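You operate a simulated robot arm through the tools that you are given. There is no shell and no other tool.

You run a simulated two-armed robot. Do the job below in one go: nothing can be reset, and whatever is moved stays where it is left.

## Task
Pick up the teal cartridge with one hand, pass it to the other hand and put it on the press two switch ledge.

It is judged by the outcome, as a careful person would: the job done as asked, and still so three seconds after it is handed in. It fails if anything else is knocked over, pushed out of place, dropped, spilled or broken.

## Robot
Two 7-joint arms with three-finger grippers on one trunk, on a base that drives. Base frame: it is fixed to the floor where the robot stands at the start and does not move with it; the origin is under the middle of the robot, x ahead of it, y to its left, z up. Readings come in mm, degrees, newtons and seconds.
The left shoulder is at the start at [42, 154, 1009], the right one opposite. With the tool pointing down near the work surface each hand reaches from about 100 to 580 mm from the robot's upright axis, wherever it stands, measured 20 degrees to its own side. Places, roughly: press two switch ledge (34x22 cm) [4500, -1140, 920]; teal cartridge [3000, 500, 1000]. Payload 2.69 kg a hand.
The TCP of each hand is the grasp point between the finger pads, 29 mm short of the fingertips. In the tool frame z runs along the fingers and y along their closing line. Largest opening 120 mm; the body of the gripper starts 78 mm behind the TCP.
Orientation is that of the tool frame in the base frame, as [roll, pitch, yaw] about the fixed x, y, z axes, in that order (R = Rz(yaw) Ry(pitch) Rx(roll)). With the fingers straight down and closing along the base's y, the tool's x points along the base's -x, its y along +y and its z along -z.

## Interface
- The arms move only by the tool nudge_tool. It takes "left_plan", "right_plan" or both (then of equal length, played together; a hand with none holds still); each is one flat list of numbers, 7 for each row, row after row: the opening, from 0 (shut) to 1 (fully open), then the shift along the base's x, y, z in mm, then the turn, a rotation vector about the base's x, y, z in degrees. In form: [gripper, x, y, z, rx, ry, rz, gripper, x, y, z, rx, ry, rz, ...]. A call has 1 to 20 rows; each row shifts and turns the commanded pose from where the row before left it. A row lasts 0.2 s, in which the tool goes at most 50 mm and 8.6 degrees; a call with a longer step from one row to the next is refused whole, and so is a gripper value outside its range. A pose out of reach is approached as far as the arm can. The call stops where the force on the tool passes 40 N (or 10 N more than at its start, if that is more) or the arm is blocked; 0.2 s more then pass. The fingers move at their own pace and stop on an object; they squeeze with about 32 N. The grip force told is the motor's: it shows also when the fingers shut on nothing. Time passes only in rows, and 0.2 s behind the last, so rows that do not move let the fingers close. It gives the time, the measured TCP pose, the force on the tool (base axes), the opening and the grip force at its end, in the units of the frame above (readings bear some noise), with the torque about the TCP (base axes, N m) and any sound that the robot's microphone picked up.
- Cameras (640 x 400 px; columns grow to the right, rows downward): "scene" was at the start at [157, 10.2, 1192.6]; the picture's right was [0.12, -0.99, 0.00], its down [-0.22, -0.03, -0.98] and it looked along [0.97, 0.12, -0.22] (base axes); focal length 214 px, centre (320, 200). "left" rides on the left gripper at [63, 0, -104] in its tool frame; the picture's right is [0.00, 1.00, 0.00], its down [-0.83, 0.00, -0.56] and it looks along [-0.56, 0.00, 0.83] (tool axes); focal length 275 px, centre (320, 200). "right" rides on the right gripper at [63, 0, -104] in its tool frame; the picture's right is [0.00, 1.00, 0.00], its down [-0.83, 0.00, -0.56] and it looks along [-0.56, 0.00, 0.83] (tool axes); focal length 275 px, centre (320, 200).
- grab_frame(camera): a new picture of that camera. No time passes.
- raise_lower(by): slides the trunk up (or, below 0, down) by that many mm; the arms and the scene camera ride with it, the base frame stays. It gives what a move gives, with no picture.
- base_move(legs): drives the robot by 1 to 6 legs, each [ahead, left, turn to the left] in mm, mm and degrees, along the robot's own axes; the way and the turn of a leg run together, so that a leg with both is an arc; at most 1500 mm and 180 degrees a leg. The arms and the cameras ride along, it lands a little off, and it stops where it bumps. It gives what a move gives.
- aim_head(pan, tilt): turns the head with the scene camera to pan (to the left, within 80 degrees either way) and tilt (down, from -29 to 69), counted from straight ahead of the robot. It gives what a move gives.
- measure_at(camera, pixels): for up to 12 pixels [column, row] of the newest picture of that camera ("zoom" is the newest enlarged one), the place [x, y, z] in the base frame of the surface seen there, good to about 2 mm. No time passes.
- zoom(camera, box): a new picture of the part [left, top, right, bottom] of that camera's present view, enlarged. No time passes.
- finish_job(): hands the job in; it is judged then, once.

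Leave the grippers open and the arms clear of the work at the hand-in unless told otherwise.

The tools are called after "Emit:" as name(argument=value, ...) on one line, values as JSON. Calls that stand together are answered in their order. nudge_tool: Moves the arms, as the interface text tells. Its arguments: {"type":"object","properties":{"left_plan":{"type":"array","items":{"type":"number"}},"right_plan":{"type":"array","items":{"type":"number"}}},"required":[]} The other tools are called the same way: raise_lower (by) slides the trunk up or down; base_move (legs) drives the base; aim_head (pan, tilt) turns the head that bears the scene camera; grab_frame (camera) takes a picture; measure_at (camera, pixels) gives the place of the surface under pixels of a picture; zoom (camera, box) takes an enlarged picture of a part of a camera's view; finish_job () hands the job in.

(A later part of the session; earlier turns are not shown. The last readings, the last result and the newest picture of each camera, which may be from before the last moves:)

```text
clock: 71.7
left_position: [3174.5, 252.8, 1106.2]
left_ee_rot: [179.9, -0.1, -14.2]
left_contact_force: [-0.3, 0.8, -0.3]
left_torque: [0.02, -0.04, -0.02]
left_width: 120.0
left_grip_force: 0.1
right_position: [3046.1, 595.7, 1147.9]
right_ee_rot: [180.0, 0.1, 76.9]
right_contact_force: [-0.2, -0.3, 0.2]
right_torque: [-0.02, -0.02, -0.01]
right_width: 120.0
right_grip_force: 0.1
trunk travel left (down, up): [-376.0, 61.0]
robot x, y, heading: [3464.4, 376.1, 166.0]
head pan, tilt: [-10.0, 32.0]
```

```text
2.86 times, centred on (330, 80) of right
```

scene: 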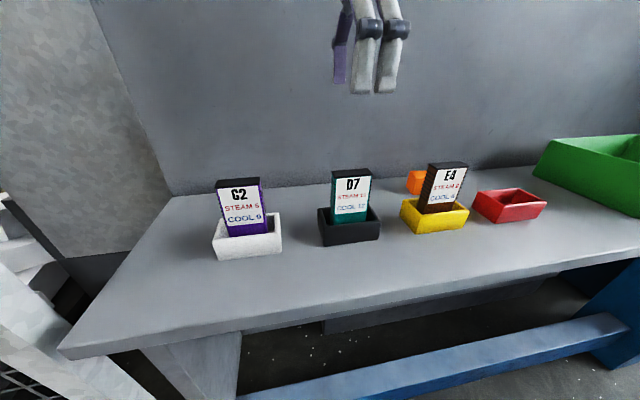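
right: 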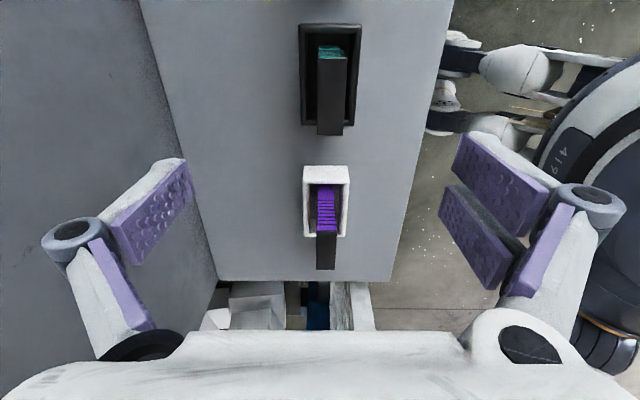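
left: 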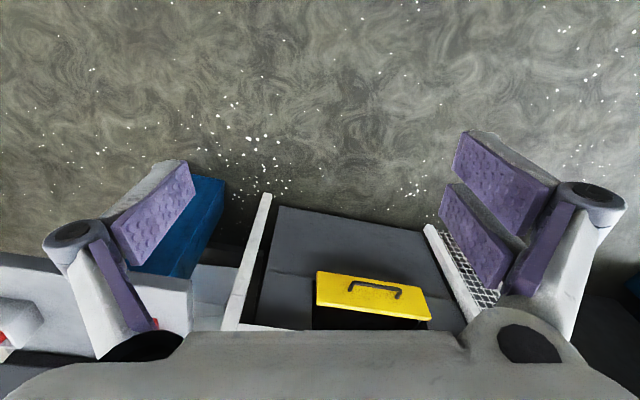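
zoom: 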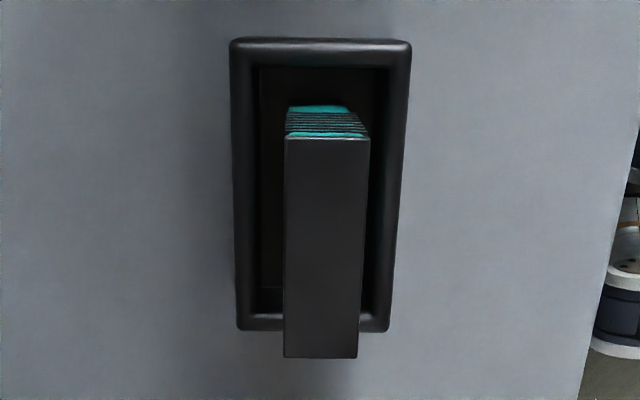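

The cap centre is (3056,599). I'll shift the right hand (+11,+7) mm while lowering 40 mm, then check where it lands, since the earlier command had been cut short.

Emit:
nudge_tool(right_plan=[1, 5.5, 3.5, -20, 0, 0, 0, 1, 5.5, 3.5, -20, 0, 0, 0, 1, 0, 0, 0, 0, 0, 0])

```text
clock: 72.5
left_position: [3174.8, 251.0, 1106.0]
left_ee_rot: [180.0, 0.0, -14.1]
left_contact_force: [0.3, 0.4, 0.4]
left_torque: [-0.01, 0.01, 0.01]
left_width: 120.1
left_grip_force: 0.1
right_position: [3058.8, 599.2, 1108.1]
right_ee_rot: [-179.7, 0.1, 76.9]
right_contact_force: [-1.0, 0.8, 0.1]
right_torque: [0.02, 0.01, 0.02]
right_width: 119.9
right_grip_force: 0.1
trunk travel left (down, up): [-376.0, 61.0]
robot x, y, heading: [3458.4, 376.7, 165.8]
head pan, tilt: [-10.0, 32.0]
```

It landed at (3059,599,1108), close to centre. I'll trim (-2.5,+3) and lower to TCP z≈1004, so the fingertips (≈975) stay well above the tray top (941), still open.

Emit:
nudge_tool(right_plan=[1, -2.5, 3, -20, 0, 0, 0, 1, 0, 0, -21, 0, 0, 0, 1, 0, 0, -21, 0, 0, 0, 1, 0, 0, -21, 0, 0, 0, 1, 0, 0, -21, 0, 0, 0, 1, 0, 0, 0, 0, 0, 0])

Emit:
grab_frame(camera="right")

Emit:
grab_frame(camera="scene")

```text
clock: 73.9
left_position: [3175.6, 251.3, 1105.9]
left_ee_rot: [-180.0, 0.0, -14.2]
left_contact_force: [0.3, 0.4, 0.6]
left_torque: [-0.03, -0.03, 0.02]
left_width: 119.9
left_grip_force: 0.0
right_position: [3056.5, 607.6, 1004.7]
right_ee_rot: [-179.8, 0.1, 76.7]
right_contact_force: [0.8, 0.1, 0.5]
right_torque: [-0.01, -0.01, 0.04]
right_width: 120.0
right_grip_force: 0.1
trunk travel left (down, up): [-376.0, 61.0]
robot x, y, heading: [3459.4, 380.6, 165.8]
head pan, tilt: [-10.0, 32.0]
```

```text
taken
```

right: 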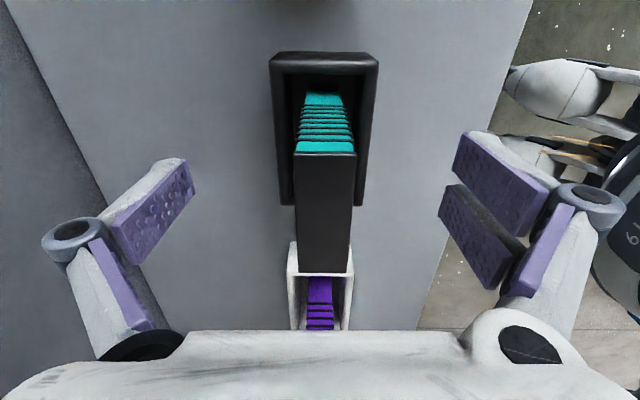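

```text
taken
```

scene: 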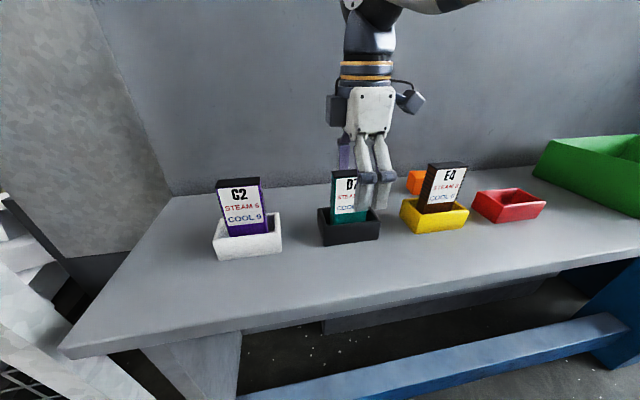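

Before closing I'll check the lateral position of the fingers relative to the cartridge with a zoom.

Emit:
zoom(camera="scene", box=[310, 120, 430, 260])

Emit:
measure_at(camera="right", pixels=[[298, 158], [352, 158], [325, 200], [296, 235], [346, 235], [325, 170], [150, 205], [500, 230], [325, 265]])

```text
2.86 times, centred on (370, 190) of scene
```

zoom: 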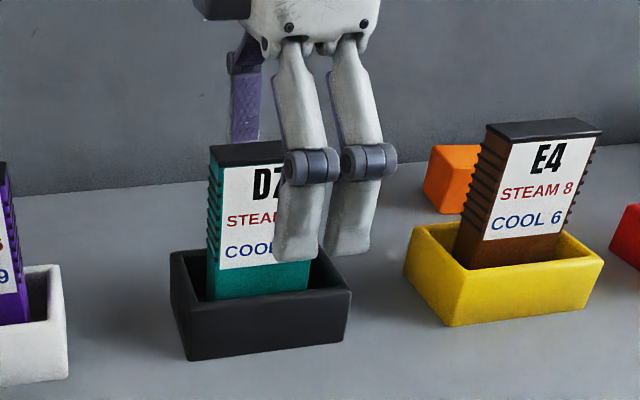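

```text
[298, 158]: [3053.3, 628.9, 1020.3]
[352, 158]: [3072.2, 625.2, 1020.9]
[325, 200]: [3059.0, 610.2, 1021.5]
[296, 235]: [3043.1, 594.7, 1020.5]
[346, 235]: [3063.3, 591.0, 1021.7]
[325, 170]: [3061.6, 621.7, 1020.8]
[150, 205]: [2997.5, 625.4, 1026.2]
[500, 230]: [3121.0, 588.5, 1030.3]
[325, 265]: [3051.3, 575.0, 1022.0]
```

The near side has a split finger (two pads) with its centre about 8 mm right of the cartridge centre. I'll shift (-1.2,-5) mm and raise 9 mm, so more of the cartridge's lower part stays free for the handover, then close.

Emit:
nudge_tool(right_plan=[1, -1.2, -5, 9, 0, 0, 0, 1, 0, 0, 0, 0, 0, 0, 0, 0, 0, 0, 0, 0, 0, 0, 0, 0, 0, 0, 0, 0, 0, 0, 0, 0, 0, 0, 0, 0, 0, 0, 0, 0, 0, 0])

Emit:
grab_frame(camera="right")

Emit:
zoom(camera="scene", box=[310, 120, 430, 260])

```text
clock: 75.3
left_position: [3176.2, 251.4, 1105.2]
left_ee_rot: [-180.0, 0.0, -14.2]
left_contact_force: [0.0, -1.1, 0.3]
left_torque: [0.02, 0.03, 0.01]
left_width: 120.0
left_grip_force: 0.0
right_position: [3053.5, 600.8, 1013.3]
right_ee_rot: [-179.8, 0.1, 76.8]
right_contact_force: [-0.1, -0.9, 2.7]
right_torque: [-0.01, 0.01, -0.02]
right_width: 21.4
right_grip_force: 31.6
trunk travel left (down, up): [-376.0, 61.0]
robot x, y, heading: [3458.4, 374.9, 165.7]
head pan, tilt: [-10.0, 32.0]
```

```text
taken
```

right: 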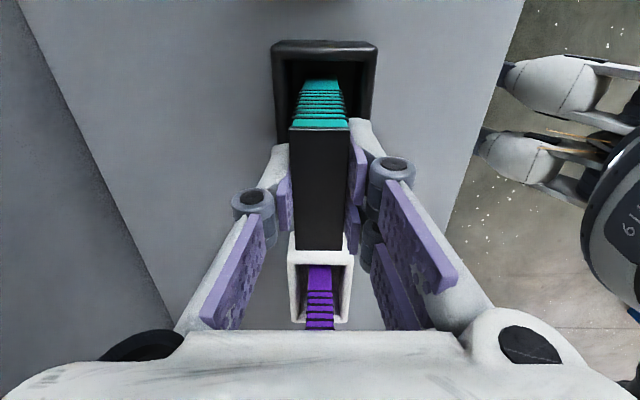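

```text
2.86 times, centred on (370, 190) of scene
```

zoom: 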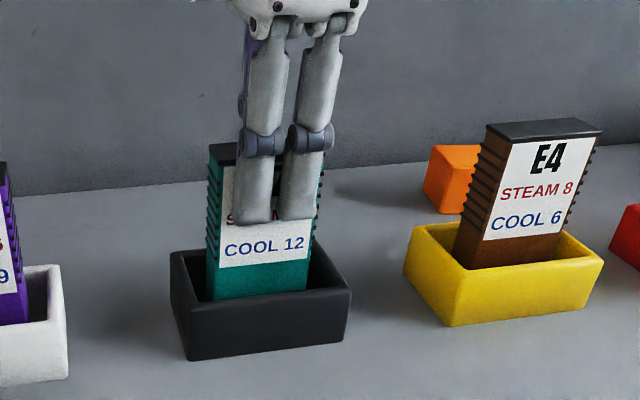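

It's gripped: opening 21.4 mm, 31.6 N. I'll lift straight up, slowly at first.

Emit:
nudge_tool(right_plan=[0, 0, 0, 8, 0, 0, 0, 0, 0, 0, 10, 0, 0, 0, 0, 0, 0, 12, 0, 0, 0, 0, 0, 0, 15, 0, 0, 0, 0, 0, 0, 15, 0, 0, 0, 0, 0, 0, 0, 0, 0, 0])

Emit:
grab_frame(camera="scene")

```text
clock: 76.7
left_position: [3174.7, 251.5, 1105.9]
left_ee_rot: [-180.0, -0.1, -14.1]
left_contact_force: [0.6, 0.0, -0.4]
left_torque: [0.05, 0.02, -0.03]
left_width: 120.1
left_grip_force: 0.1
right_position: [3053.6, 601.0, 1072.1]
right_ee_rot: [-179.8, 0.2, 76.9]
right_contact_force: [0.7, 0.3, -1.5]
right_torque: [0.01, -0.04, -0.03]
right_width: 21.3
right_grip_force: 32.7
trunk travel left (down, up): [-376.0, 61.0]
robot x, y, heading: [3460.3, 372.4, 166.1]
head pan, tilt: [-10.0, 32.0]
```

```text
taken
```

scene: 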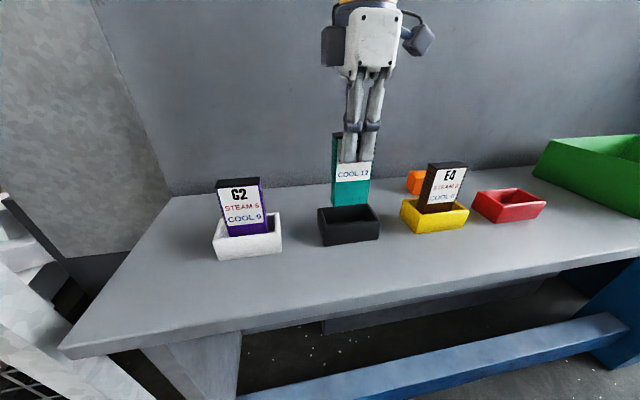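

The cartridge came out cleanly and the tray hasn't moved. I'll raise it 40 mm more, then back the robot away from the shelf by 500 mm.

Emit:
nudge_tool(right_plan=[0, 3, -1, 15, 0, 0, 0, 0, 3, -1, 15, 0, 0, 0, 0, 3, -1, 10, 0, 0, 0, 0, 0, 0, 0, 0, 0, 0])

Emit:
base_move(legs=[[-500, 0, 0]])

Emit:
aim_head(pan=-5, tilt=25)

Emit:
grab_frame(camera="scene")

```text
clock: 77.7
left_position: [3175.2, 252.7, 1107.8]
left_ee_rot: [179.9, 0.0, -14.1]
left_contact_force: [-0.9, -0.8, -0.5]
left_torque: [-0.02, -0.01, -0.06]
left_width: 119.9
left_grip_force: 0.1
right_position: [3063.4, 598.4, 1112.9]
right_ee_rot: [-179.8, 0.2, 76.9]
right_contact_force: [0.1, -0.1, -0.9]
right_torque: [-0.04, 0.01, -0.01]
right_width: 21.6
right_grip_force: 32.4
trunk travel left (down, up): [-376.0, 61.0]
robot x, y, heading: [3454.4, 381.0, 165.9]
head pan, tilt: [-10.0, 32.0]
```

```text
clock: 80.7
left_position: [3667.3, 126.5, 1107.0]
left_ee_rot: [-179.9, 0.0, -14.0]
left_contact_force: [-0.3, -0.8, -0.6]
left_torque: [0.02, 0.05, 0.03]
left_width: 119.7
left_grip_force: 0.0
right_position: [3557.1, 473.5, 1113.1]
right_ee_rot: [-179.8, 0.2, 77.0]
right_contact_force: [0.0, 0.0, -0.8]
right_torque: [0.0, 0.0, 0.03]
right_width: 21.4
right_grip_force: 31.9
trunk travel left (down, up): [-376.0, 61.0]
robot x, y, heading: [3954.9, 250.1, 166.0]
head pan, tilt: [-10.0, 32.0]
```

```text
clock: 81.4
left_position: [3669.0, 126.6, 1105.6]
left_ee_rot: [-179.9, 0.1, -13.9]
left_contact_force: [-0.3, -0.4, 0.2]
left_torque: [0.0, -0.03, -0.01]
left_width: 119.8
left_grip_force: 0.0
right_position: [3556.4, 473.5, 1113.3]
right_ee_rot: [-179.7, 0.1, 77.1]
right_contact_force: [-0.1, 0.1, -0.8]
right_torque: [0.0, 0.0, 0.02]
right_width: 21.4
right_grip_force: 31.6
trunk travel left (down, up): [-376.0, 61.0]
robot x, y, heading: [3950.6, 253.8, 166.0]
head pan, tilt: [-5.0, 25.0]
```

```text
taken
```

scene: 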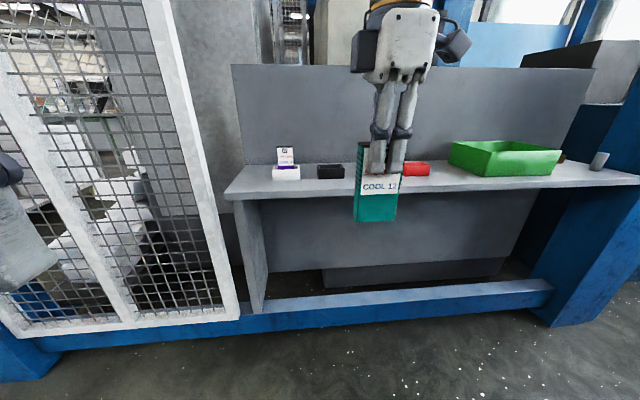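

I'm holding it in free space. Before the handover I want to know how far the right hand's housings stick out, so I'll zoom on it and measure.

Emit:
zoom(camera="scene", box=[310, 0, 490, 230])

Emit:
measure_at(camera="scene", pixels=[[365, 50], [353, 68], [353, 35], [378, 60], [378, 78], [428, 40], [445, 25], [460, 45], [450, 60], [375, 215], [360, 150], [378, 173]])

```text
1.74 times, centred on (400, 115) of scene
```

zoom: 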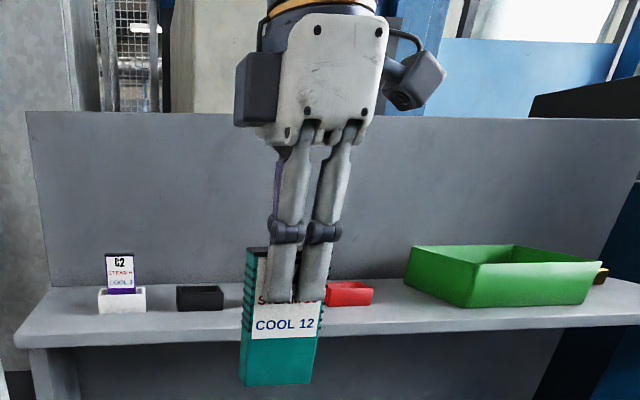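

```text
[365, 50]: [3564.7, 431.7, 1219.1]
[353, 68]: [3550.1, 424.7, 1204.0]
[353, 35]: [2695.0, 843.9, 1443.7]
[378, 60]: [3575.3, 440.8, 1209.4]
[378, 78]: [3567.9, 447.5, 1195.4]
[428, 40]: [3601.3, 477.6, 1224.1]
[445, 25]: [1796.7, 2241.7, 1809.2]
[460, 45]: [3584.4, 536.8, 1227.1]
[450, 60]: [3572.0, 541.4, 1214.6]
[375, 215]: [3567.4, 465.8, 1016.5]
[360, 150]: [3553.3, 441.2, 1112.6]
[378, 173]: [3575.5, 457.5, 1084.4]
```

The right hand's side box reaches about 52 mm to the left of its centre, starting 87 mm above the TCP, so the left hand can come in from the left, nearly horizontal (20° down), onto the lower part of the cartridge. I'll turn the left hand so its fingers point to my right and its camera is on top, while moving it to a stand-off about 140 mm to the left of the cartridge.

Emit:
nudge_tool(left_plan=[1, -11.26, 16.2, -4.6, 3.046, -5.07, 5.97, 1, -11.26, 16.2, -4.6, 3.046, -5.07, 5.97, 1, -11.26, 16.2, -4.6, 3.046, -5.07, 5.97, 1, -11.26, 16.2, -4.6, 3.046, -5.07, 5.97, 1, -11.26, 16.2, -4.6, 3.046, -5.07, 5.97, 1, -11.26, 16.2, -4.6, 3.046, -5.07, 5.97, 1, -11.26, 16.2, -4.6, 3.046, -5.07, 5.97, 1, -11.26, 16.2, -4.6, 3.046, -5.07, 5.97, 1, -11.26, 16.2, -4.6, 3.046, -5.07, 5.97, 1, -11.26, 16.2, -4.6, 3.046, -5.07, 5.97, 1, -11.26, 16.2, -4.6, 3.046, -5.07, 5.97, 1, -11.26, 16.2, -4.6, 3.046, -5.07, 5.97, 1, -11.26, 16.2, -4.6, 3.046, -5.07, 5.97, 1, 0, 0, 0, 0, 0, 0])

Emit:
aim_head(pan=0, tilt=25)

Emit:
grab_frame(camera="scene")

Emit:
grab_frame(camera="left")

```text
clock: 84.4
left_position: [3520.7, 338.0, 1044.4]
left_ee_rot: [179.9, -70.2, 76.2]
left_contact_force: [-0.6, 0.2, -0.8]
left_torque: [0.01, 0.02, -0.01]
left_width: 120.0
left_grip_force: 0.1
right_position: [3555.8, 472.7, 1113.7]
right_ee_rot: [-179.7, 0.0, 77.1]
right_contact_force: [-0.5, -0.7, -0.9]
right_torque: [-0.01, 0.01, 0.03]
right_width: 21.5
right_grip_force: 31.9
trunk travel left (down, up): [-376.0, 61.0]
robot x, y, heading: [3949.5, 256.3, 166.0]
head pan, tilt: [-5.0, 25.0]
```

```text
clock: 85.0
left_position: [3521.3, 338.2, 1043.8]
left_ee_rot: [179.9, -70.2, 76.1]
left_contact_force: [0.6, 0.3, -0.6]
left_torque: [-0.03, -0.01, 0.05]
left_width: 120.2
left_grip_force: 0.1
right_position: [3555.9, 474.0, 1113.2]
right_ee_rot: [-179.7, 0.1, 77.0]
right_contact_force: [0.2, -0.3, -0.7]
right_torque: [0.02, 0.02, 0.01]
right_width: 21.6
right_grip_force: 31.5
trunk travel left (down, up): [-376.0, 61.0]
robot x, y, heading: [3949.6, 253.7, 165.7]
head pan, tilt: [0.0, 25.0]
```

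```text
taken
```

scene: 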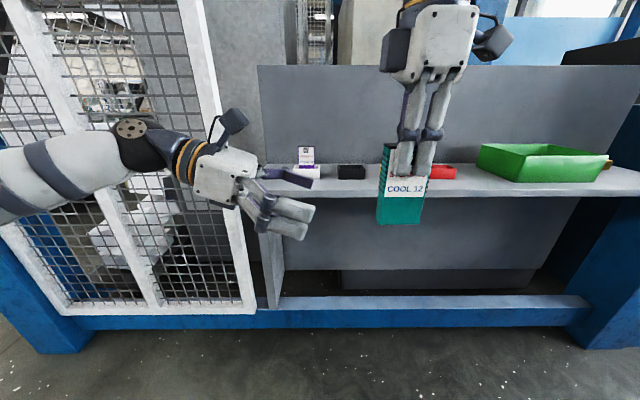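

```text
taken
```

left: 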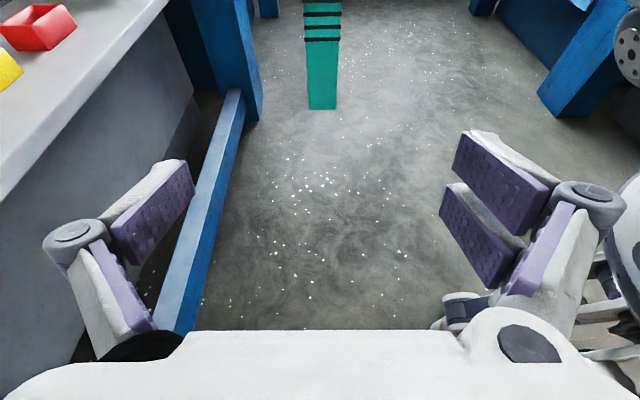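

The left hand is in place, aligned fore-aft (cartridge at column 322 of the left view). I'll measure the cartridge's bottom edge and sides for the right height.

Emit:
measure_at(camera="left", pixels=[[322, 104], [310, 100], [334, 100], [322, 60], [322, 20], [308, 20], [338, 20]])

Emit:
measure_at(camera="scene", pixels=[[380, 221], [418, 221], [400, 222], [383, 160], [405, 172], [425, 170], [382, 190], [420, 205]])

Emit:
zoom(camera="scene", box=[190, 60, 510, 260])

```text
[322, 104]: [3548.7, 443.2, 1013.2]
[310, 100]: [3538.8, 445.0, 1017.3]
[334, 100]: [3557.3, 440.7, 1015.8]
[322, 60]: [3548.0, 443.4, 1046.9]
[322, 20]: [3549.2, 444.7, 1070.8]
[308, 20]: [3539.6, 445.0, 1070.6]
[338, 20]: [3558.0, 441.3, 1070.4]
```

```text
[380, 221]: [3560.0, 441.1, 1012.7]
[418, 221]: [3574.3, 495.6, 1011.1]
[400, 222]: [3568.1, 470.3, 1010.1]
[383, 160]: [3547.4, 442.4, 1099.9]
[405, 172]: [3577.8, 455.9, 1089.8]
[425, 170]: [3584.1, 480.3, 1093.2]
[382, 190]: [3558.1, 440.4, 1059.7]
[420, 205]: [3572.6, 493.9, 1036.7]
```

```text
2.00 times, centred on (350, 160) of scene
```

zoom: 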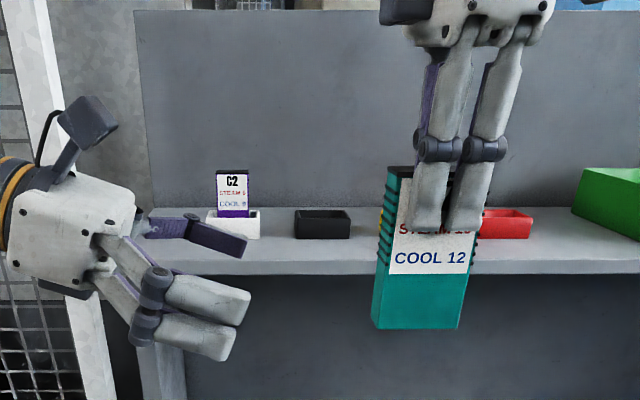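

The cartridge spans z 1009–1121, with its left edge at (3549,443) and its centre at about (3556,470). The right fingertips end at z≈1084. The left TCP's goal is (3552,455,1048). I'll advance about 3/4 of the way and check.

Emit:
nudge_tool(left_plan=[1, 4, 15, 2, 0, 0, 0, 1, 4, 15, 2, 0, 0, 0, 1, 4, 15, 0, 0, 0, 0, 1, 4, 15, 0, 0, 0, 0, 1, 4, 15, 0, 0, 0, 0, 1, 4, 15, 0, 0, 0, 0, 1, 0, 0, 0, 0, 0, 0])

Emit:
zoom(camera="scene", box=[270, 40, 510, 240])

Emit:
grab_frame(camera="left")

Emit:
grab_frame(camera="right")

```text
clock: 86.7
left_position: [3545.5, 427.1, 1050.7]
left_ee_rot: [-179.9, -70.1, 76.1]
left_contact_force: [0.8, 0.3, -0.1]
left_torque: [0.01, -0.01, 0.0]
left_width: 120.1
left_grip_force: 0.0
right_position: [3555.3, 472.0, 1113.8]
right_ee_rot: [-179.7, 0.1, 77.0]
right_contact_force: [0.7, 0.1, -0.7]
right_torque: [0.0, 0.03, -0.01]
right_width: 21.4
right_grip_force: 32.2
trunk travel left (down, up): [-376.0, 61.0]
robot x, y, heading: [3951.2, 251.5, 166.2]
head pan, tilt: [0.0, 25.0]
```

```text
2.00 times, centred on (390, 140) of scene
```

zoom: 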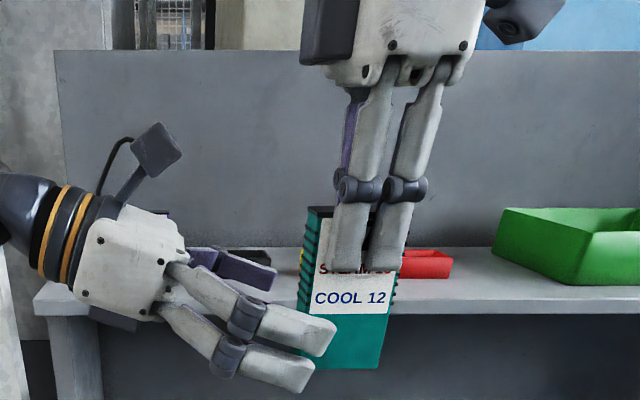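

```text
taken
```

left: 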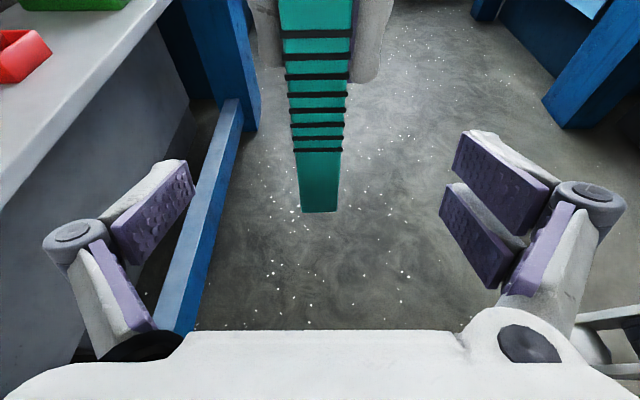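

```text
taken
```

right: 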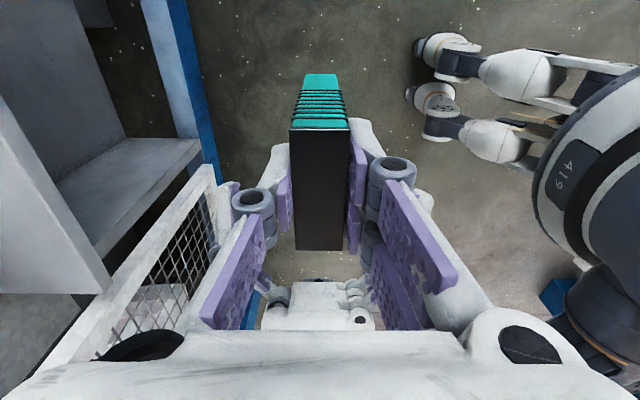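

Clearances look fine: the left fingers straddle the cartridge line and sit below the right fingertips. I'll advance the last 28 mm (and down 2), then close the left hand on the lower part.

Emit:
nudge_tool(left_plan=[1, 3.5, 14, -1, 0, 0, 0, 1, 3.5, 14, -1, 0, 0, 0, 1, 0, 0, 0, 0, 0, 0])

Emit:
zoom(camera="scene", box=[270, 40, 510, 240])

Emit:
grab_frame(camera="left")

```text
clock: 87.5
left_position: [3552.8, 455.7, 1047.6]
left_ee_rot: [-179.9, -70.1, 76.1]
left_contact_force: [-0.1, -0.1, -0.4]
left_torque: [0.01, -0.05, 0.03]
left_width: 120.1
left_grip_force: 0.0
right_position: [3554.7, 473.4, 1112.3]
right_ee_rot: [-179.8, 0.1, 77.0]
right_contact_force: [-0.2, 0.3, -1.5]
right_torque: [-0.02, -0.02, -0.01]
right_width: 21.4
right_grip_force: 31.8
trunk travel left (down, up): [-376.0, 61.0]
robot x, y, heading: [3950.4, 256.4, 165.9]
head pan, tilt: [0.0, 25.0]
```

```text
2.00 times, centred on (390, 140) of scene
```

zoom: 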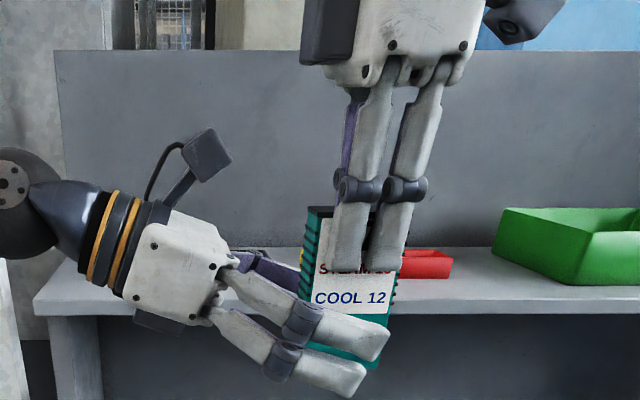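

```text
taken
```

left: 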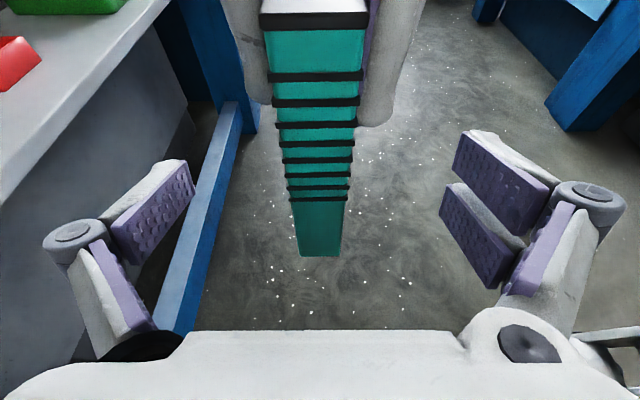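

Well placed and symmetric. Closing the left hand now while the right holds.

Emit:
nudge_tool(left_plan=[0, 0, 0, 0, 0, 0, 0, 0, 0, 0, 0, 0, 0, 0, 0, 0, 0, 0, 0, 0, 0, 0, 0, 0, 0, 0, 0, 0, 0, 0, 0, 0, 0, 0, 0], right_plan=[0, 0, 0, 0, 0, 0, 0, 0, 0, 0, 0, 0, 0, 0, 0, 0, 0, 0, 0, 0, 0, 0, 0, 0, 0, 0, 0, 0, 0, 0, 0, 0, 0, 0, 0])

Emit:
zoom(camera="scene", box=[270, 40, 510, 240])

Emit:
grab_frame(camera="left")

```text
clock: 88.7
left_position: [3551.9, 455.4, 1048.5]
left_ee_rot: [180.0, -70.1, 76.2]
left_contact_force: [-8.1, 2.2, 0.4]
left_torque: [-0.07, -0.33, 0.29]
left_width: 21.6
left_grip_force: 31.9
right_position: [3554.4, 472.7, 1113.8]
right_ee_rot: [-179.9, 0.1, 77.0]
right_contact_force: [8.7, -1.9, -1.1]
right_torque: [-0.06, -0.23, -0.16]
right_width: 21.3
right_grip_force: 31.8
trunk travel left (down, up): [-376.0, 61.0]
robot x, y, heading: [3952.0, 258.2, 165.9]
head pan, tilt: [0.0, 25.0]
```

```text
2.00 times, centred on (390, 140) of scene
```

zoom: 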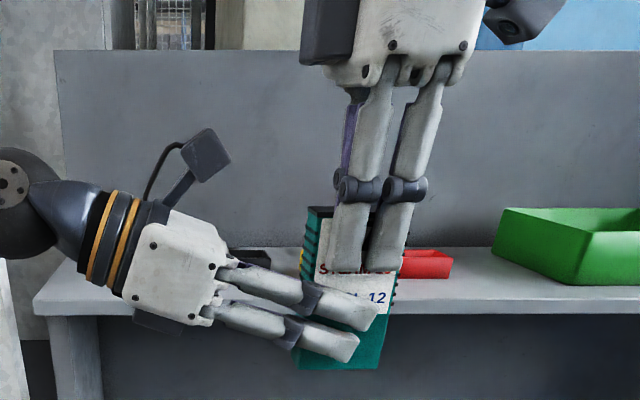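

```text
taken
```

left: 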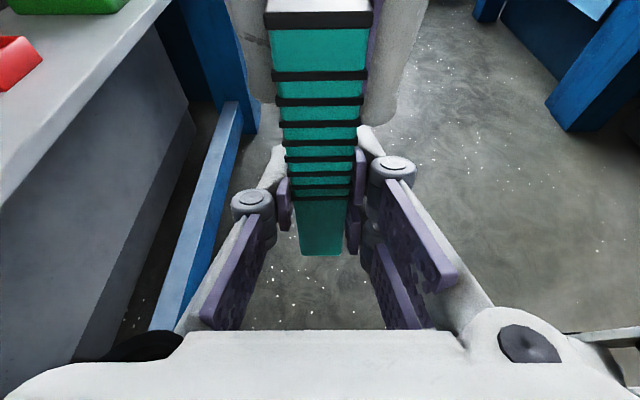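

The left hand has it (21.6 mm, 31.9 N). I'll open the right hand partway while both hold still, then raise the right hand straight up.

Emit:
nudge_tool(left_plan=[0, -1, 0.2, 0, 0, 0, 0, 0, 0, 0, 0, 0, 0, 0, 0, 0, 0, 0, 0, 0, 0, 0, 0, 0, 0, 0, 0, 0], right_plan=[0, 0, 0, 0, 0, 0, 0, 0.5, 0, 0, 0, 0, 0, 0, 0.5, 0, 0, 0, 0, 0, 0, 0.5, 0, 0, 0, 0, 0, 0])

Emit:
zoom(camera="scene", box=[270, 40, 510, 240])

Emit:
grab_frame(camera="right")

```text
clock: 89.7
left_position: [3551.5, 456.4, 1048.6]
left_ee_rot: [-179.9, -70.0, 76.2]
left_contact_force: [0.8, -0.3, 0.7]
left_torque: [-0.01, 0.01, 0.01]
left_width: 21.5
left_grip_force: 32.2
right_position: [3555.6, 473.3, 1113.4]
right_ee_rot: [-179.8, 0.0, 77.0]
right_contact_force: [0.9, 0.4, 0.0]
right_torque: [-0.02, -0.01, 0.0]
right_width: 60.1
right_grip_force: 0.1
trunk travel left (down, up): [-376.0, 61.0]
robot x, y, heading: [3949.4, 251.9, 166.3]
head pan, tilt: [0.0, 25.0]
```

```text
2.00 times, centred on (390, 140) of scene
```

zoom: 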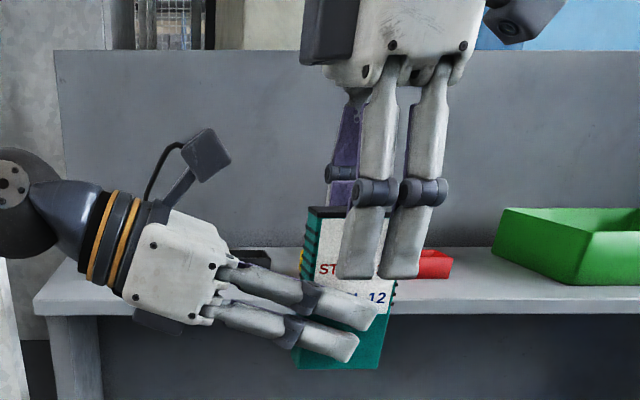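

```text
taken
```

right: 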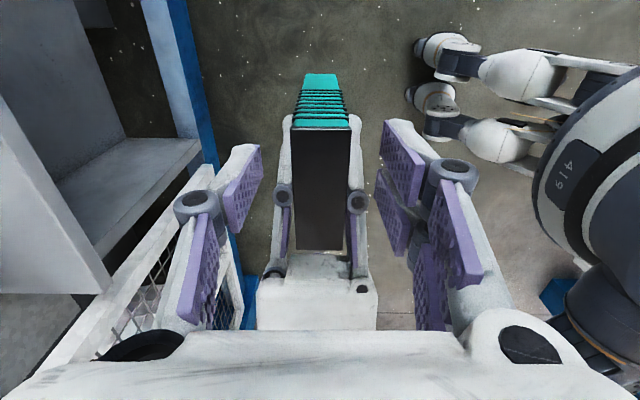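

The left hand holds the cartridge alone. I'll withdraw the right hand sideways to my right (the fingers straddle the cartridge with 19 mm to spare per side), then back toward the robot.

Emit:
nudge_tool(right_plan=[0.6, 5.3, 21.3, 2, 0, 0, 0, 0.6, 5.3, 21.3, 2, 0, 0, 0, 0.6, 5.3, 21.3, 2, 0, 0, 0, 0.6, 5.3, 21.3, 2, 0, 0, 0, 0.6, 24, 3, 0, 0, 0, 0, 0.6, 29, -7, 0, 0, 0, 0, 1, 29, -7, 0, 0, 0, 0, 1, 29, -7, 0, 0, 0, 0, 1, 29, -7, 0, 0, 0, 0])

Emit:
grab_frame(camera="scene")

```text
clock: 91.7
left_position: [3552.6, 456.2, 1047.5]
left_ee_rot: [180.0, -70.1, 76.0]
left_contact_force: [-0.1, -0.2, 0.0]
left_torque: [0.03, 0.01, 0.04]
left_width: 21.6
left_grip_force: 31.9
right_position: [3710.6, 530.5, 1111.9]
right_ee_rot: [-179.8, 0.1, 76.9]
right_contact_force: [0.9, 0.3, 0.2]
right_torque: [-0.02, 0.01, 0.01]
right_width: 120.1
right_grip_force: 0.0
right hand out of reach, approached as far as the arm can: row 8, 9
trunk travel left (down, up): [-376.0, 61.0]
robot x, y, heading: [3949.1, 255.2, 166.2]
head pan, tilt: [0.0, 25.0]
```

```text
taken
```

scene: 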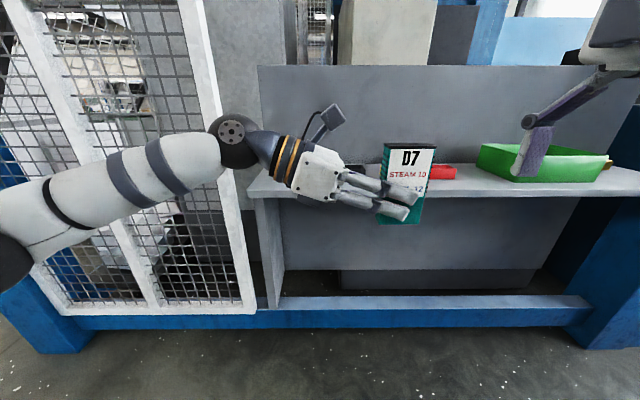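

Handover done; the left hand holds D7 securely. Now, in free space, I'll yaw the left hand +90° so it points forward (20° down) with the cartridge upright, moving it toward my left side. I'll also yaw the right hand back.

Emit:
nudge_tool(left_plan=[0, -1, -13, 0, 0, 0, 8.2, 0, -1, -13, 0, 0, 0, 8.2, 0, -1, -13, 0, 0, 0, 8.2, 0, -1, -13, 0, 0, 0, 8.2, 0, -1, -13, 0, 0, 0, 8.2, 0, -1, -13, 0, 0, 0, 8.2, 0, -1, -13, 0, 0, 0, 8.2, 0, -1, -13, 0, 0, 0, 8.2, 0, -1, -13, 0, 0, 0, 8.2, 0, -1, -13, 0, 0, 0, 8.2, 0, -1, -13, 0, 0, 0, 8.0], right_plan=[1, 0, 0, 0, 0, 0, -8.2, 1, 0, 0, 0, 0, 0, -8.2, 1, 0, 0, 0, 0, 0, -8.2, 1, 0, 0, 0, 0, 0, -8.2, 1, 0, 0, 0, 0, 0, -8.2, 1, 0, 0, 0, 0, 0, -8.2, 1, 0, 0, 0, 0, 0, -8.2, 1, 0, 0, 0, 0, 0, -8.2, 1, 0, 0, 0, 0, 0, -8.2, 1, 0, 0, 0, 0, 0, -8.2, 1, 0, 0, 0, 0, 0, -8])

Emit:
grab_frame(camera="scene")

Emit:
grab_frame(camera="left")

```text
clock: 94.0
left_position: [3538.2, 311.4, 1048.0]
left_ee_rot: [180.0, -70.1, 166.2]
left_contact_force: [-0.3, 0.4, -0.7]
left_torque: [0.01, -0.03, 0.0]
left_width: 21.2
left_grip_force: 31.7
right_position: [3712.5, 529.4, 1109.8]
right_ee_rot: [-179.8, 0.1, -13.2]
right_contact_force: [-0.7, 0.1, -0.7]
right_torque: [0.02, 0.04, -0.02]
right_width: 120.1
right_grip_force: 0.1
trunk travel left (down, up): [-376.0, 61.0]
robot x, y, heading: [3952.8, 255.5, 165.8]
head pan, tilt: [0.0, 25.0]
```

```text
taken
```

scene: 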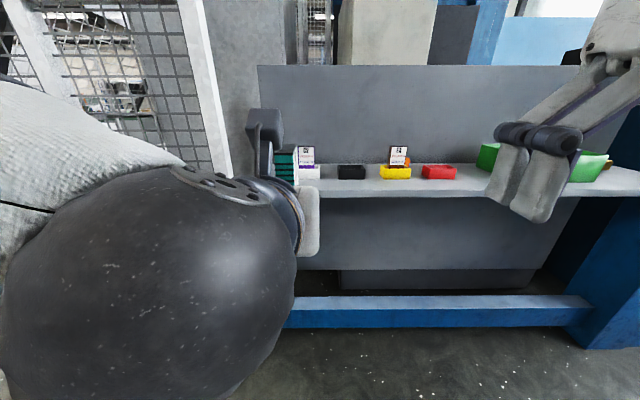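

```text
taken
```

left: 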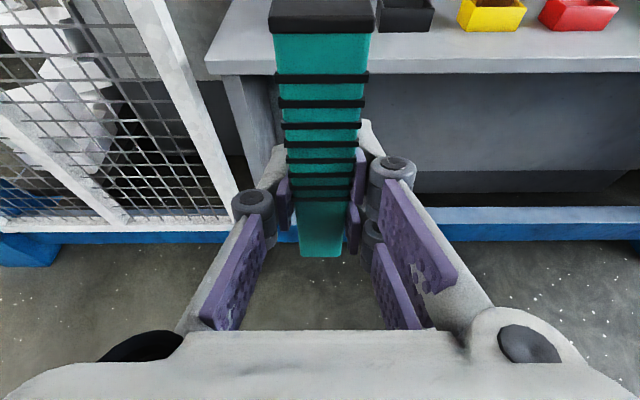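

The cartridge is held upright and pointing forward. Now I'll turn the robot around (180°, with at least 700 mm free on all sides) to face press two, and slide right toward its ledge.

Emit:
base_move(legs=[[0, 0, -180]])

Emit:
aim_head(pan=-50, tilt=15)

Emit:
grab_frame(camera="scene")

```text
clock: 101.9
left_position: [4362.6, 176.4, 1046.1]
left_ee_rot: [180.0, -70.0, -16.4]
left_contact_force: [1.0, -0.5, 0.1]
left_torque: [0.01, 0.0, 0.0]
left_width: 21.3
left_grip_force: 31.5
right_position: [4178.5, -31.4, 1111.8]
right_ee_rot: [-179.7, 0.1, 164.4]
right_contact_force: [0.1, 0.0, -0.5]
right_torque: [0.0, -0.02, 0.03]
right_width: 120.0
right_grip_force: 0.0
trunk travel left (down, up): [-376.0, 61.0]
robot x, y, heading: [3952.0, 255.4, -16.3]
head pan, tilt: [0.0, 25.0]
```

```text
clock: 103.1
left_position: [4361.1, 177.2, 1047.4]
left_ee_rot: [-180.0, -70.0, -16.5]
left_contact_force: [0.1, 0.9, 0.6]
left_torque: [0.01, 0.0, -0.01]
left_width: 21.1
left_grip_force: 32.3
right_position: [4178.0, -31.2, 1110.8]
right_ee_rot: [-179.8, 0.1, 164.4]
right_contact_force: [-0.3, -0.1, -0.4]
right_torque: [0.03, -0.02, -0.01]
right_width: 119.8
right_grip_force: 0.0
trunk travel left (down, up): [-376.0, 61.0]
robot x, y, heading: [3953.2, 253.0, -16.1]
head pan, tilt: [-50.0, 15.0]
```

```text
taken
```

scene: 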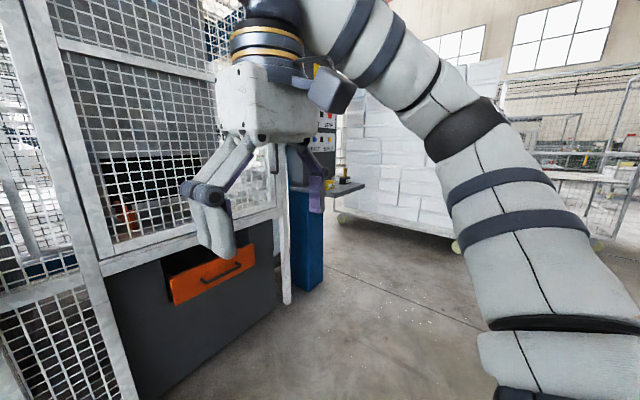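

The ledge is to the right, beyond the orange drawer. I'll slide right 1150 mm (keeping about 300 mm clear of the ledge's edge) and correct the heading by +2.5°.

Emit:
base_move(legs=[[0, 0, 2.5], [0, -1150, 0]])

Emit:
aim_head(pan=-5, tilt=20)

Emit:
grab_frame(camera="scene")

Emit:
grab_frame(camera="left")

```text
clock: 112.6
left_position: [4079.3, -922.7, 1046.3]
left_ee_rot: [180.0, -70.0, -14.5]
left_contact_force: [0.2, 0.2, -0.7]
left_torque: [-0.03, 0.01, -0.03]
left_width: 21.5
left_grip_force: 31.5
right_position: [3905.2, -1136.5, 1109.3]
right_ee_rot: [-179.8, 0.2, 166.4]
right_contact_force: [-0.3, -0.7, 0.3]
right_torque: [0.0, -0.03, -0.01]
right_width: 120.1
right_grip_force: 0.1
trunk travel left (down, up): [-376.0, 61.0]
robot x, y, heading: [3670.3, -856.4, -14.6]
head pan, tilt: [-50.0, 15.0]
```

```text
clock: 113.7
left_position: [4080.5, -921.1, 1048.1]
left_ee_rot: [-179.9, -69.9, -14.5]
left_contact_force: [-0.1, -0.5, 0.1]
left_torque: [0.0, 0.04, -0.03]
left_width: 21.4
left_grip_force: 31.6
right_position: [3904.6, -1136.4, 1110.7]
right_ee_rot: [-179.8, 0.1, 166.5]
right_contact_force: [0.1, -0.3, 1.3]
right_torque: [-0.02, 0.05, 0.01]
right_width: 119.9
right_grip_force: 0.1
trunk travel left (down, up): [-376.0, 61.0]
robot x, y, heading: [3668.3, -860.5, -14.5]
head pan, tilt: [-5.0, 20.0]
```

```text
taken
```

scene: 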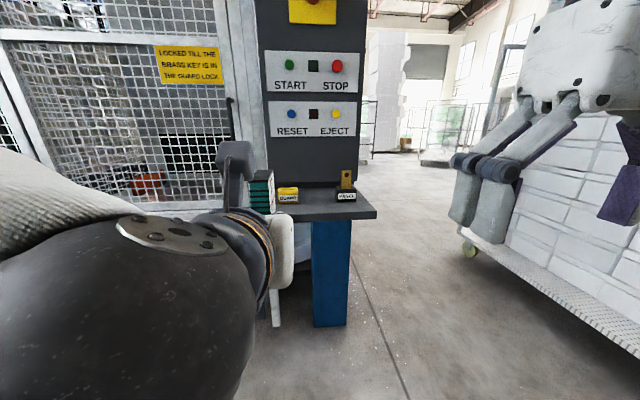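

```text
taken
```

left: 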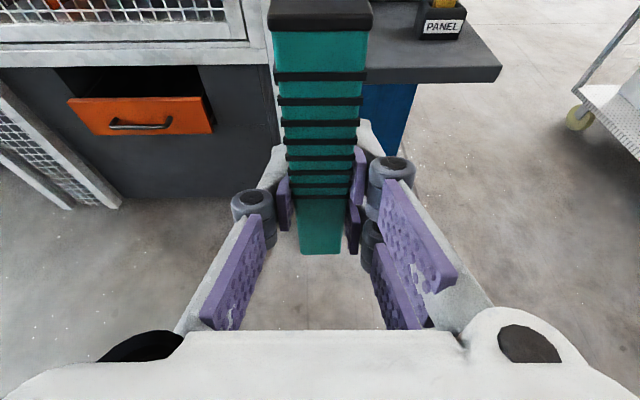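

I see the ledge with a yellow "GUARD" block at (288,195) and a "PANEL" block holding a brass key at (346,190). I'll zoom in and measure the ledge surface and those items.

Emit:
zoom(camera="scene", box=[240, 150, 400, 250])

Emit:
measure_at(camera="scene", pixels=[[376, 212], [300, 215], [317, 205], [317, 213], [362, 190], [288, 194], [346, 195], [346, 175], [325, 190], [318, 198], [335, 205], [365, 205]])

```text
4.00 times, centred on (320, 200) of scene
```

zoom: 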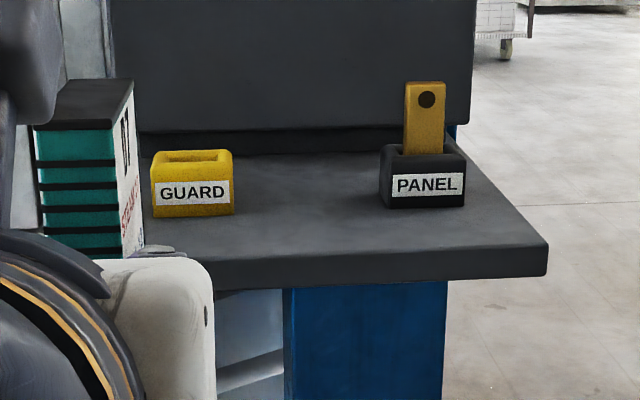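

```text
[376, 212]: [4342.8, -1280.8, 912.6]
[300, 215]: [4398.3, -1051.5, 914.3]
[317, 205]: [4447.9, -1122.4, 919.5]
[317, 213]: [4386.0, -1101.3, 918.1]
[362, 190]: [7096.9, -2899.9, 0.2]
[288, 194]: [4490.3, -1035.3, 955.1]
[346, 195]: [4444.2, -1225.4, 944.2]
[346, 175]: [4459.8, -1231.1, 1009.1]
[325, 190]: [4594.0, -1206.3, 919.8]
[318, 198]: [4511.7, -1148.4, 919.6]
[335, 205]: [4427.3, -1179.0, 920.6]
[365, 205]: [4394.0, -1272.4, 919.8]
```

The ledge top is at z≈920, its front edge about 765 mm from my axis. There's a free gap of roughly 125 mm between GUARD and PANEL, and I'll stand the cartridge there, near the front. First I'll slide right 106 mm, then go ahead 320 mm.

Emit:
base_move(legs=[[0, -106, 0], [320, 0, 0]])

Emit:
aim_head(pan=0, tilt=30)

Emit:
grab_frame(camera="scene")

Emit:
grab_frame(camera="left")

```text
clock: 116.9
left_position: [4357.3, -1109.4, 1046.7]
left_ee_rot: [-180.0, -70.0, -15.4]
left_contact_force: [0.7, 0.5, 0.1]
left_torque: [-0.01, 0.01, 0.01]
left_width: 21.4
left_grip_force: 32.2
right_position: [4178.3, -1321.7, 1111.1]
right_ee_rot: [-179.8, 0.0, 165.7]
right_contact_force: [0.4, 0.4, 0.3]
right_torque: [0.03, 0.0, -0.05]
right_width: 119.9
right_grip_force: 0.1
trunk travel left (down, up): [-376.0, 61.0]
robot x, y, heading: [3948.5, -1039.4, -15.5]
head pan, tilt: [-5.0, 20.0]
```

```text
clock: 117.6
left_position: [4355.4, -1110.4, 1046.8]
left_ee_rot: [180.0, -70.0, -15.3]
left_contact_force: [0.3, 0.2, 0.0]
left_torque: [-0.03, 0.04, -0.03]
left_width: 21.3
left_grip_force: 32.3
right_position: [4179.0, -1321.3, 1109.9]
right_ee_rot: [-179.7, 0.1, 165.6]
right_contact_force: [1.4, 0.0, -0.8]
right_torque: [0.05, -0.02, 0.0]
right_width: 120.0
right_grip_force: 0.0
trunk travel left (down, up): [-376.0, 61.0]
robot x, y, heading: [3947.1, -1040.2, -15.3]
head pan, tilt: [0.0, 30.0]
```

```text
taken
```

scene: 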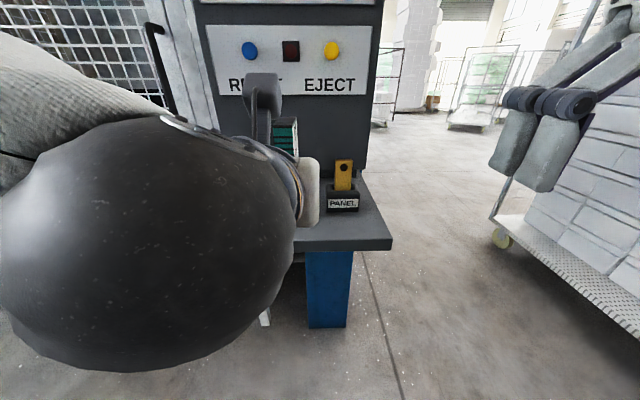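

```text
taken
```

left: 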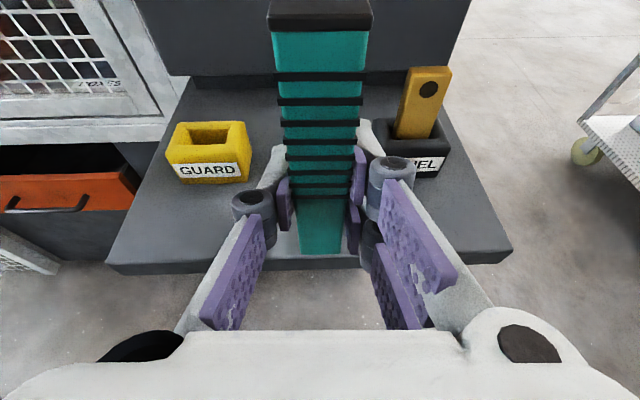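

The left camera gives a good view of the ledge with GUARD on the left and PANEL on the right. I'll measure their inner corners and the front edge.

Emit:
measure_at(camera="left", pixels=[[250, 181], [248, 150], [180, 184], [416, 176], [440, 175], [392, 150], [445, 155], [112, 265], [220, 262], [505, 250], [260, 120], [425, 230]])

Emit:
measure_at(camera="scene", pixels=[[327, 210], [358, 211], [327, 188], [320, 228], [385, 240], [330, 240]])

```text
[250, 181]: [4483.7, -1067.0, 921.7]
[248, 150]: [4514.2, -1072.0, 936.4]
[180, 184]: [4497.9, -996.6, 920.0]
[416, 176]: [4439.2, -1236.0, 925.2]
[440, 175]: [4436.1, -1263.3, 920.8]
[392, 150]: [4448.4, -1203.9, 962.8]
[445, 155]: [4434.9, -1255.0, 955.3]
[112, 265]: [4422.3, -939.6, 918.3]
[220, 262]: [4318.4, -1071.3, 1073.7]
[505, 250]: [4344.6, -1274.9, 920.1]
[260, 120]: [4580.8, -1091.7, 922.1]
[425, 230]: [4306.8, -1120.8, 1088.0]
```

```text
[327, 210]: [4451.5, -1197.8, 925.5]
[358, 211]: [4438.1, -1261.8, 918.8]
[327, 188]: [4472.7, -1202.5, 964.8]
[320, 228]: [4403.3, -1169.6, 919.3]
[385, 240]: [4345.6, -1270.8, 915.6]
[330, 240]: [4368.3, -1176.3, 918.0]
```

The gap runs from -67 to +67 mm about the ledge centre line, and the front edge is at -121. I'll aim the TCP at (4438,-1126), so the cartridge stands centred between the blocks about 45 mm in from the edge. First I'll check the cartridge's bottom height.

Emit:
measure_at(camera="left", pixels=[[308, 250], [322, 250], [336, 250], [320, 240], [320, 220], [320, 15], [285, 15], [355, 15], [305, 225], [338, 225]])

Emit:
zoom(camera="left", box=[240, 0, 400, 270])

```text
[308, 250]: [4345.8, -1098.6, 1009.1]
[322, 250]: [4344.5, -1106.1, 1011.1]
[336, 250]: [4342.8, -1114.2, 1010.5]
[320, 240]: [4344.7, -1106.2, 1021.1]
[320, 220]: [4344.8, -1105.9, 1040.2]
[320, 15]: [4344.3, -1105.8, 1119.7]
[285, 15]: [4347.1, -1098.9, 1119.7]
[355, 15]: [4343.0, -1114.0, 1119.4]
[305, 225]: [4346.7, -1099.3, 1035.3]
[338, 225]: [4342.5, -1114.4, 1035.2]
```

```text
1.48 times, centred on (320, 135) of left
```

zoom: 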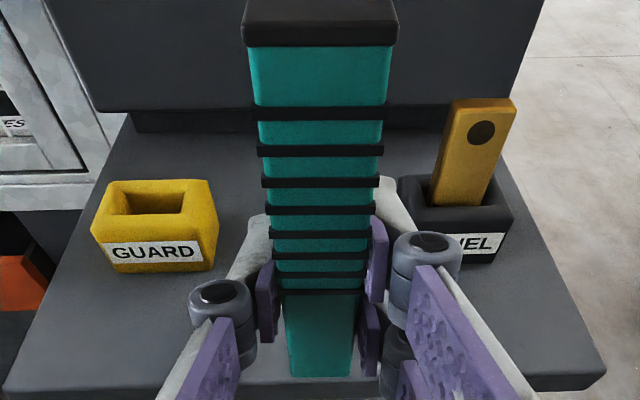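

The cartridge is plumb (its near face has the same x,y at z 1011 and z 1119) and the bottom is ≈1008.5, i.e. 38.5 below the TCP. I'll move forward 84 mm at this height with a 2° yaw trim, then look.

Emit:
nudge_tool(left_plan=[0, 13.7, -2.6, 0, 0, 0, 0.33, 0, 13.7, -2.6, 0, 0, 0, 0.33, 0, 13.7, -2.6, 0, 0, 0, 0.33, 0, 13.7, -2.6, 0, 0, 0, 0.33, 0, 13.7, -2.6, 0, 0, 0, 0.33, 0, 13.7, -2.5, 0, 0, 0, 0.33, 0, 0, 0, 0, 0, 0, 0])

Emit:
grab_frame(camera="left")

```text
clock: 119.2
left_position: [4439.2, -1125.8, 1046.8]
left_ee_rot: [-179.8, -70.0, -13.4]
left_contact_force: [-0.1, 0.1, 0.5]
left_torque: [0.01, 0.01, 0.01]
left_width: 21.6
left_grip_force: 31.5
right_position: [4179.0, -1320.8, 1111.0]
right_ee_rot: [-179.9, 0.1, 165.6]
right_contact_force: [-0.3, -1.1, 0.1]
right_torque: [0.01, -0.01, -0.03]
right_width: 120.0
right_grip_force: 0.1
trunk travel left (down, up): [-376.0, 61.0]
robot x, y, heading: [3947.2, -1041.5, -15.4]
head pan, tilt: [0.0, 30.0]
```

```text
taken
```

left: 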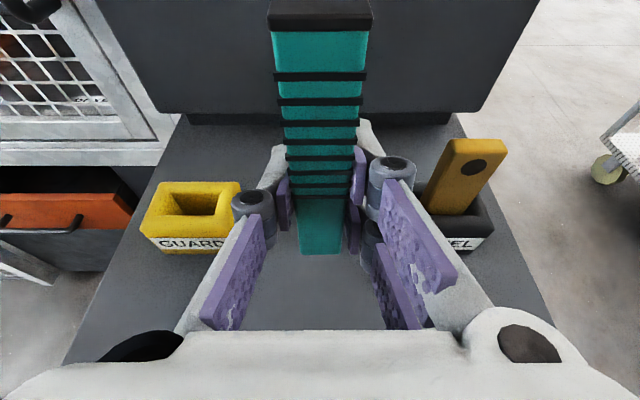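

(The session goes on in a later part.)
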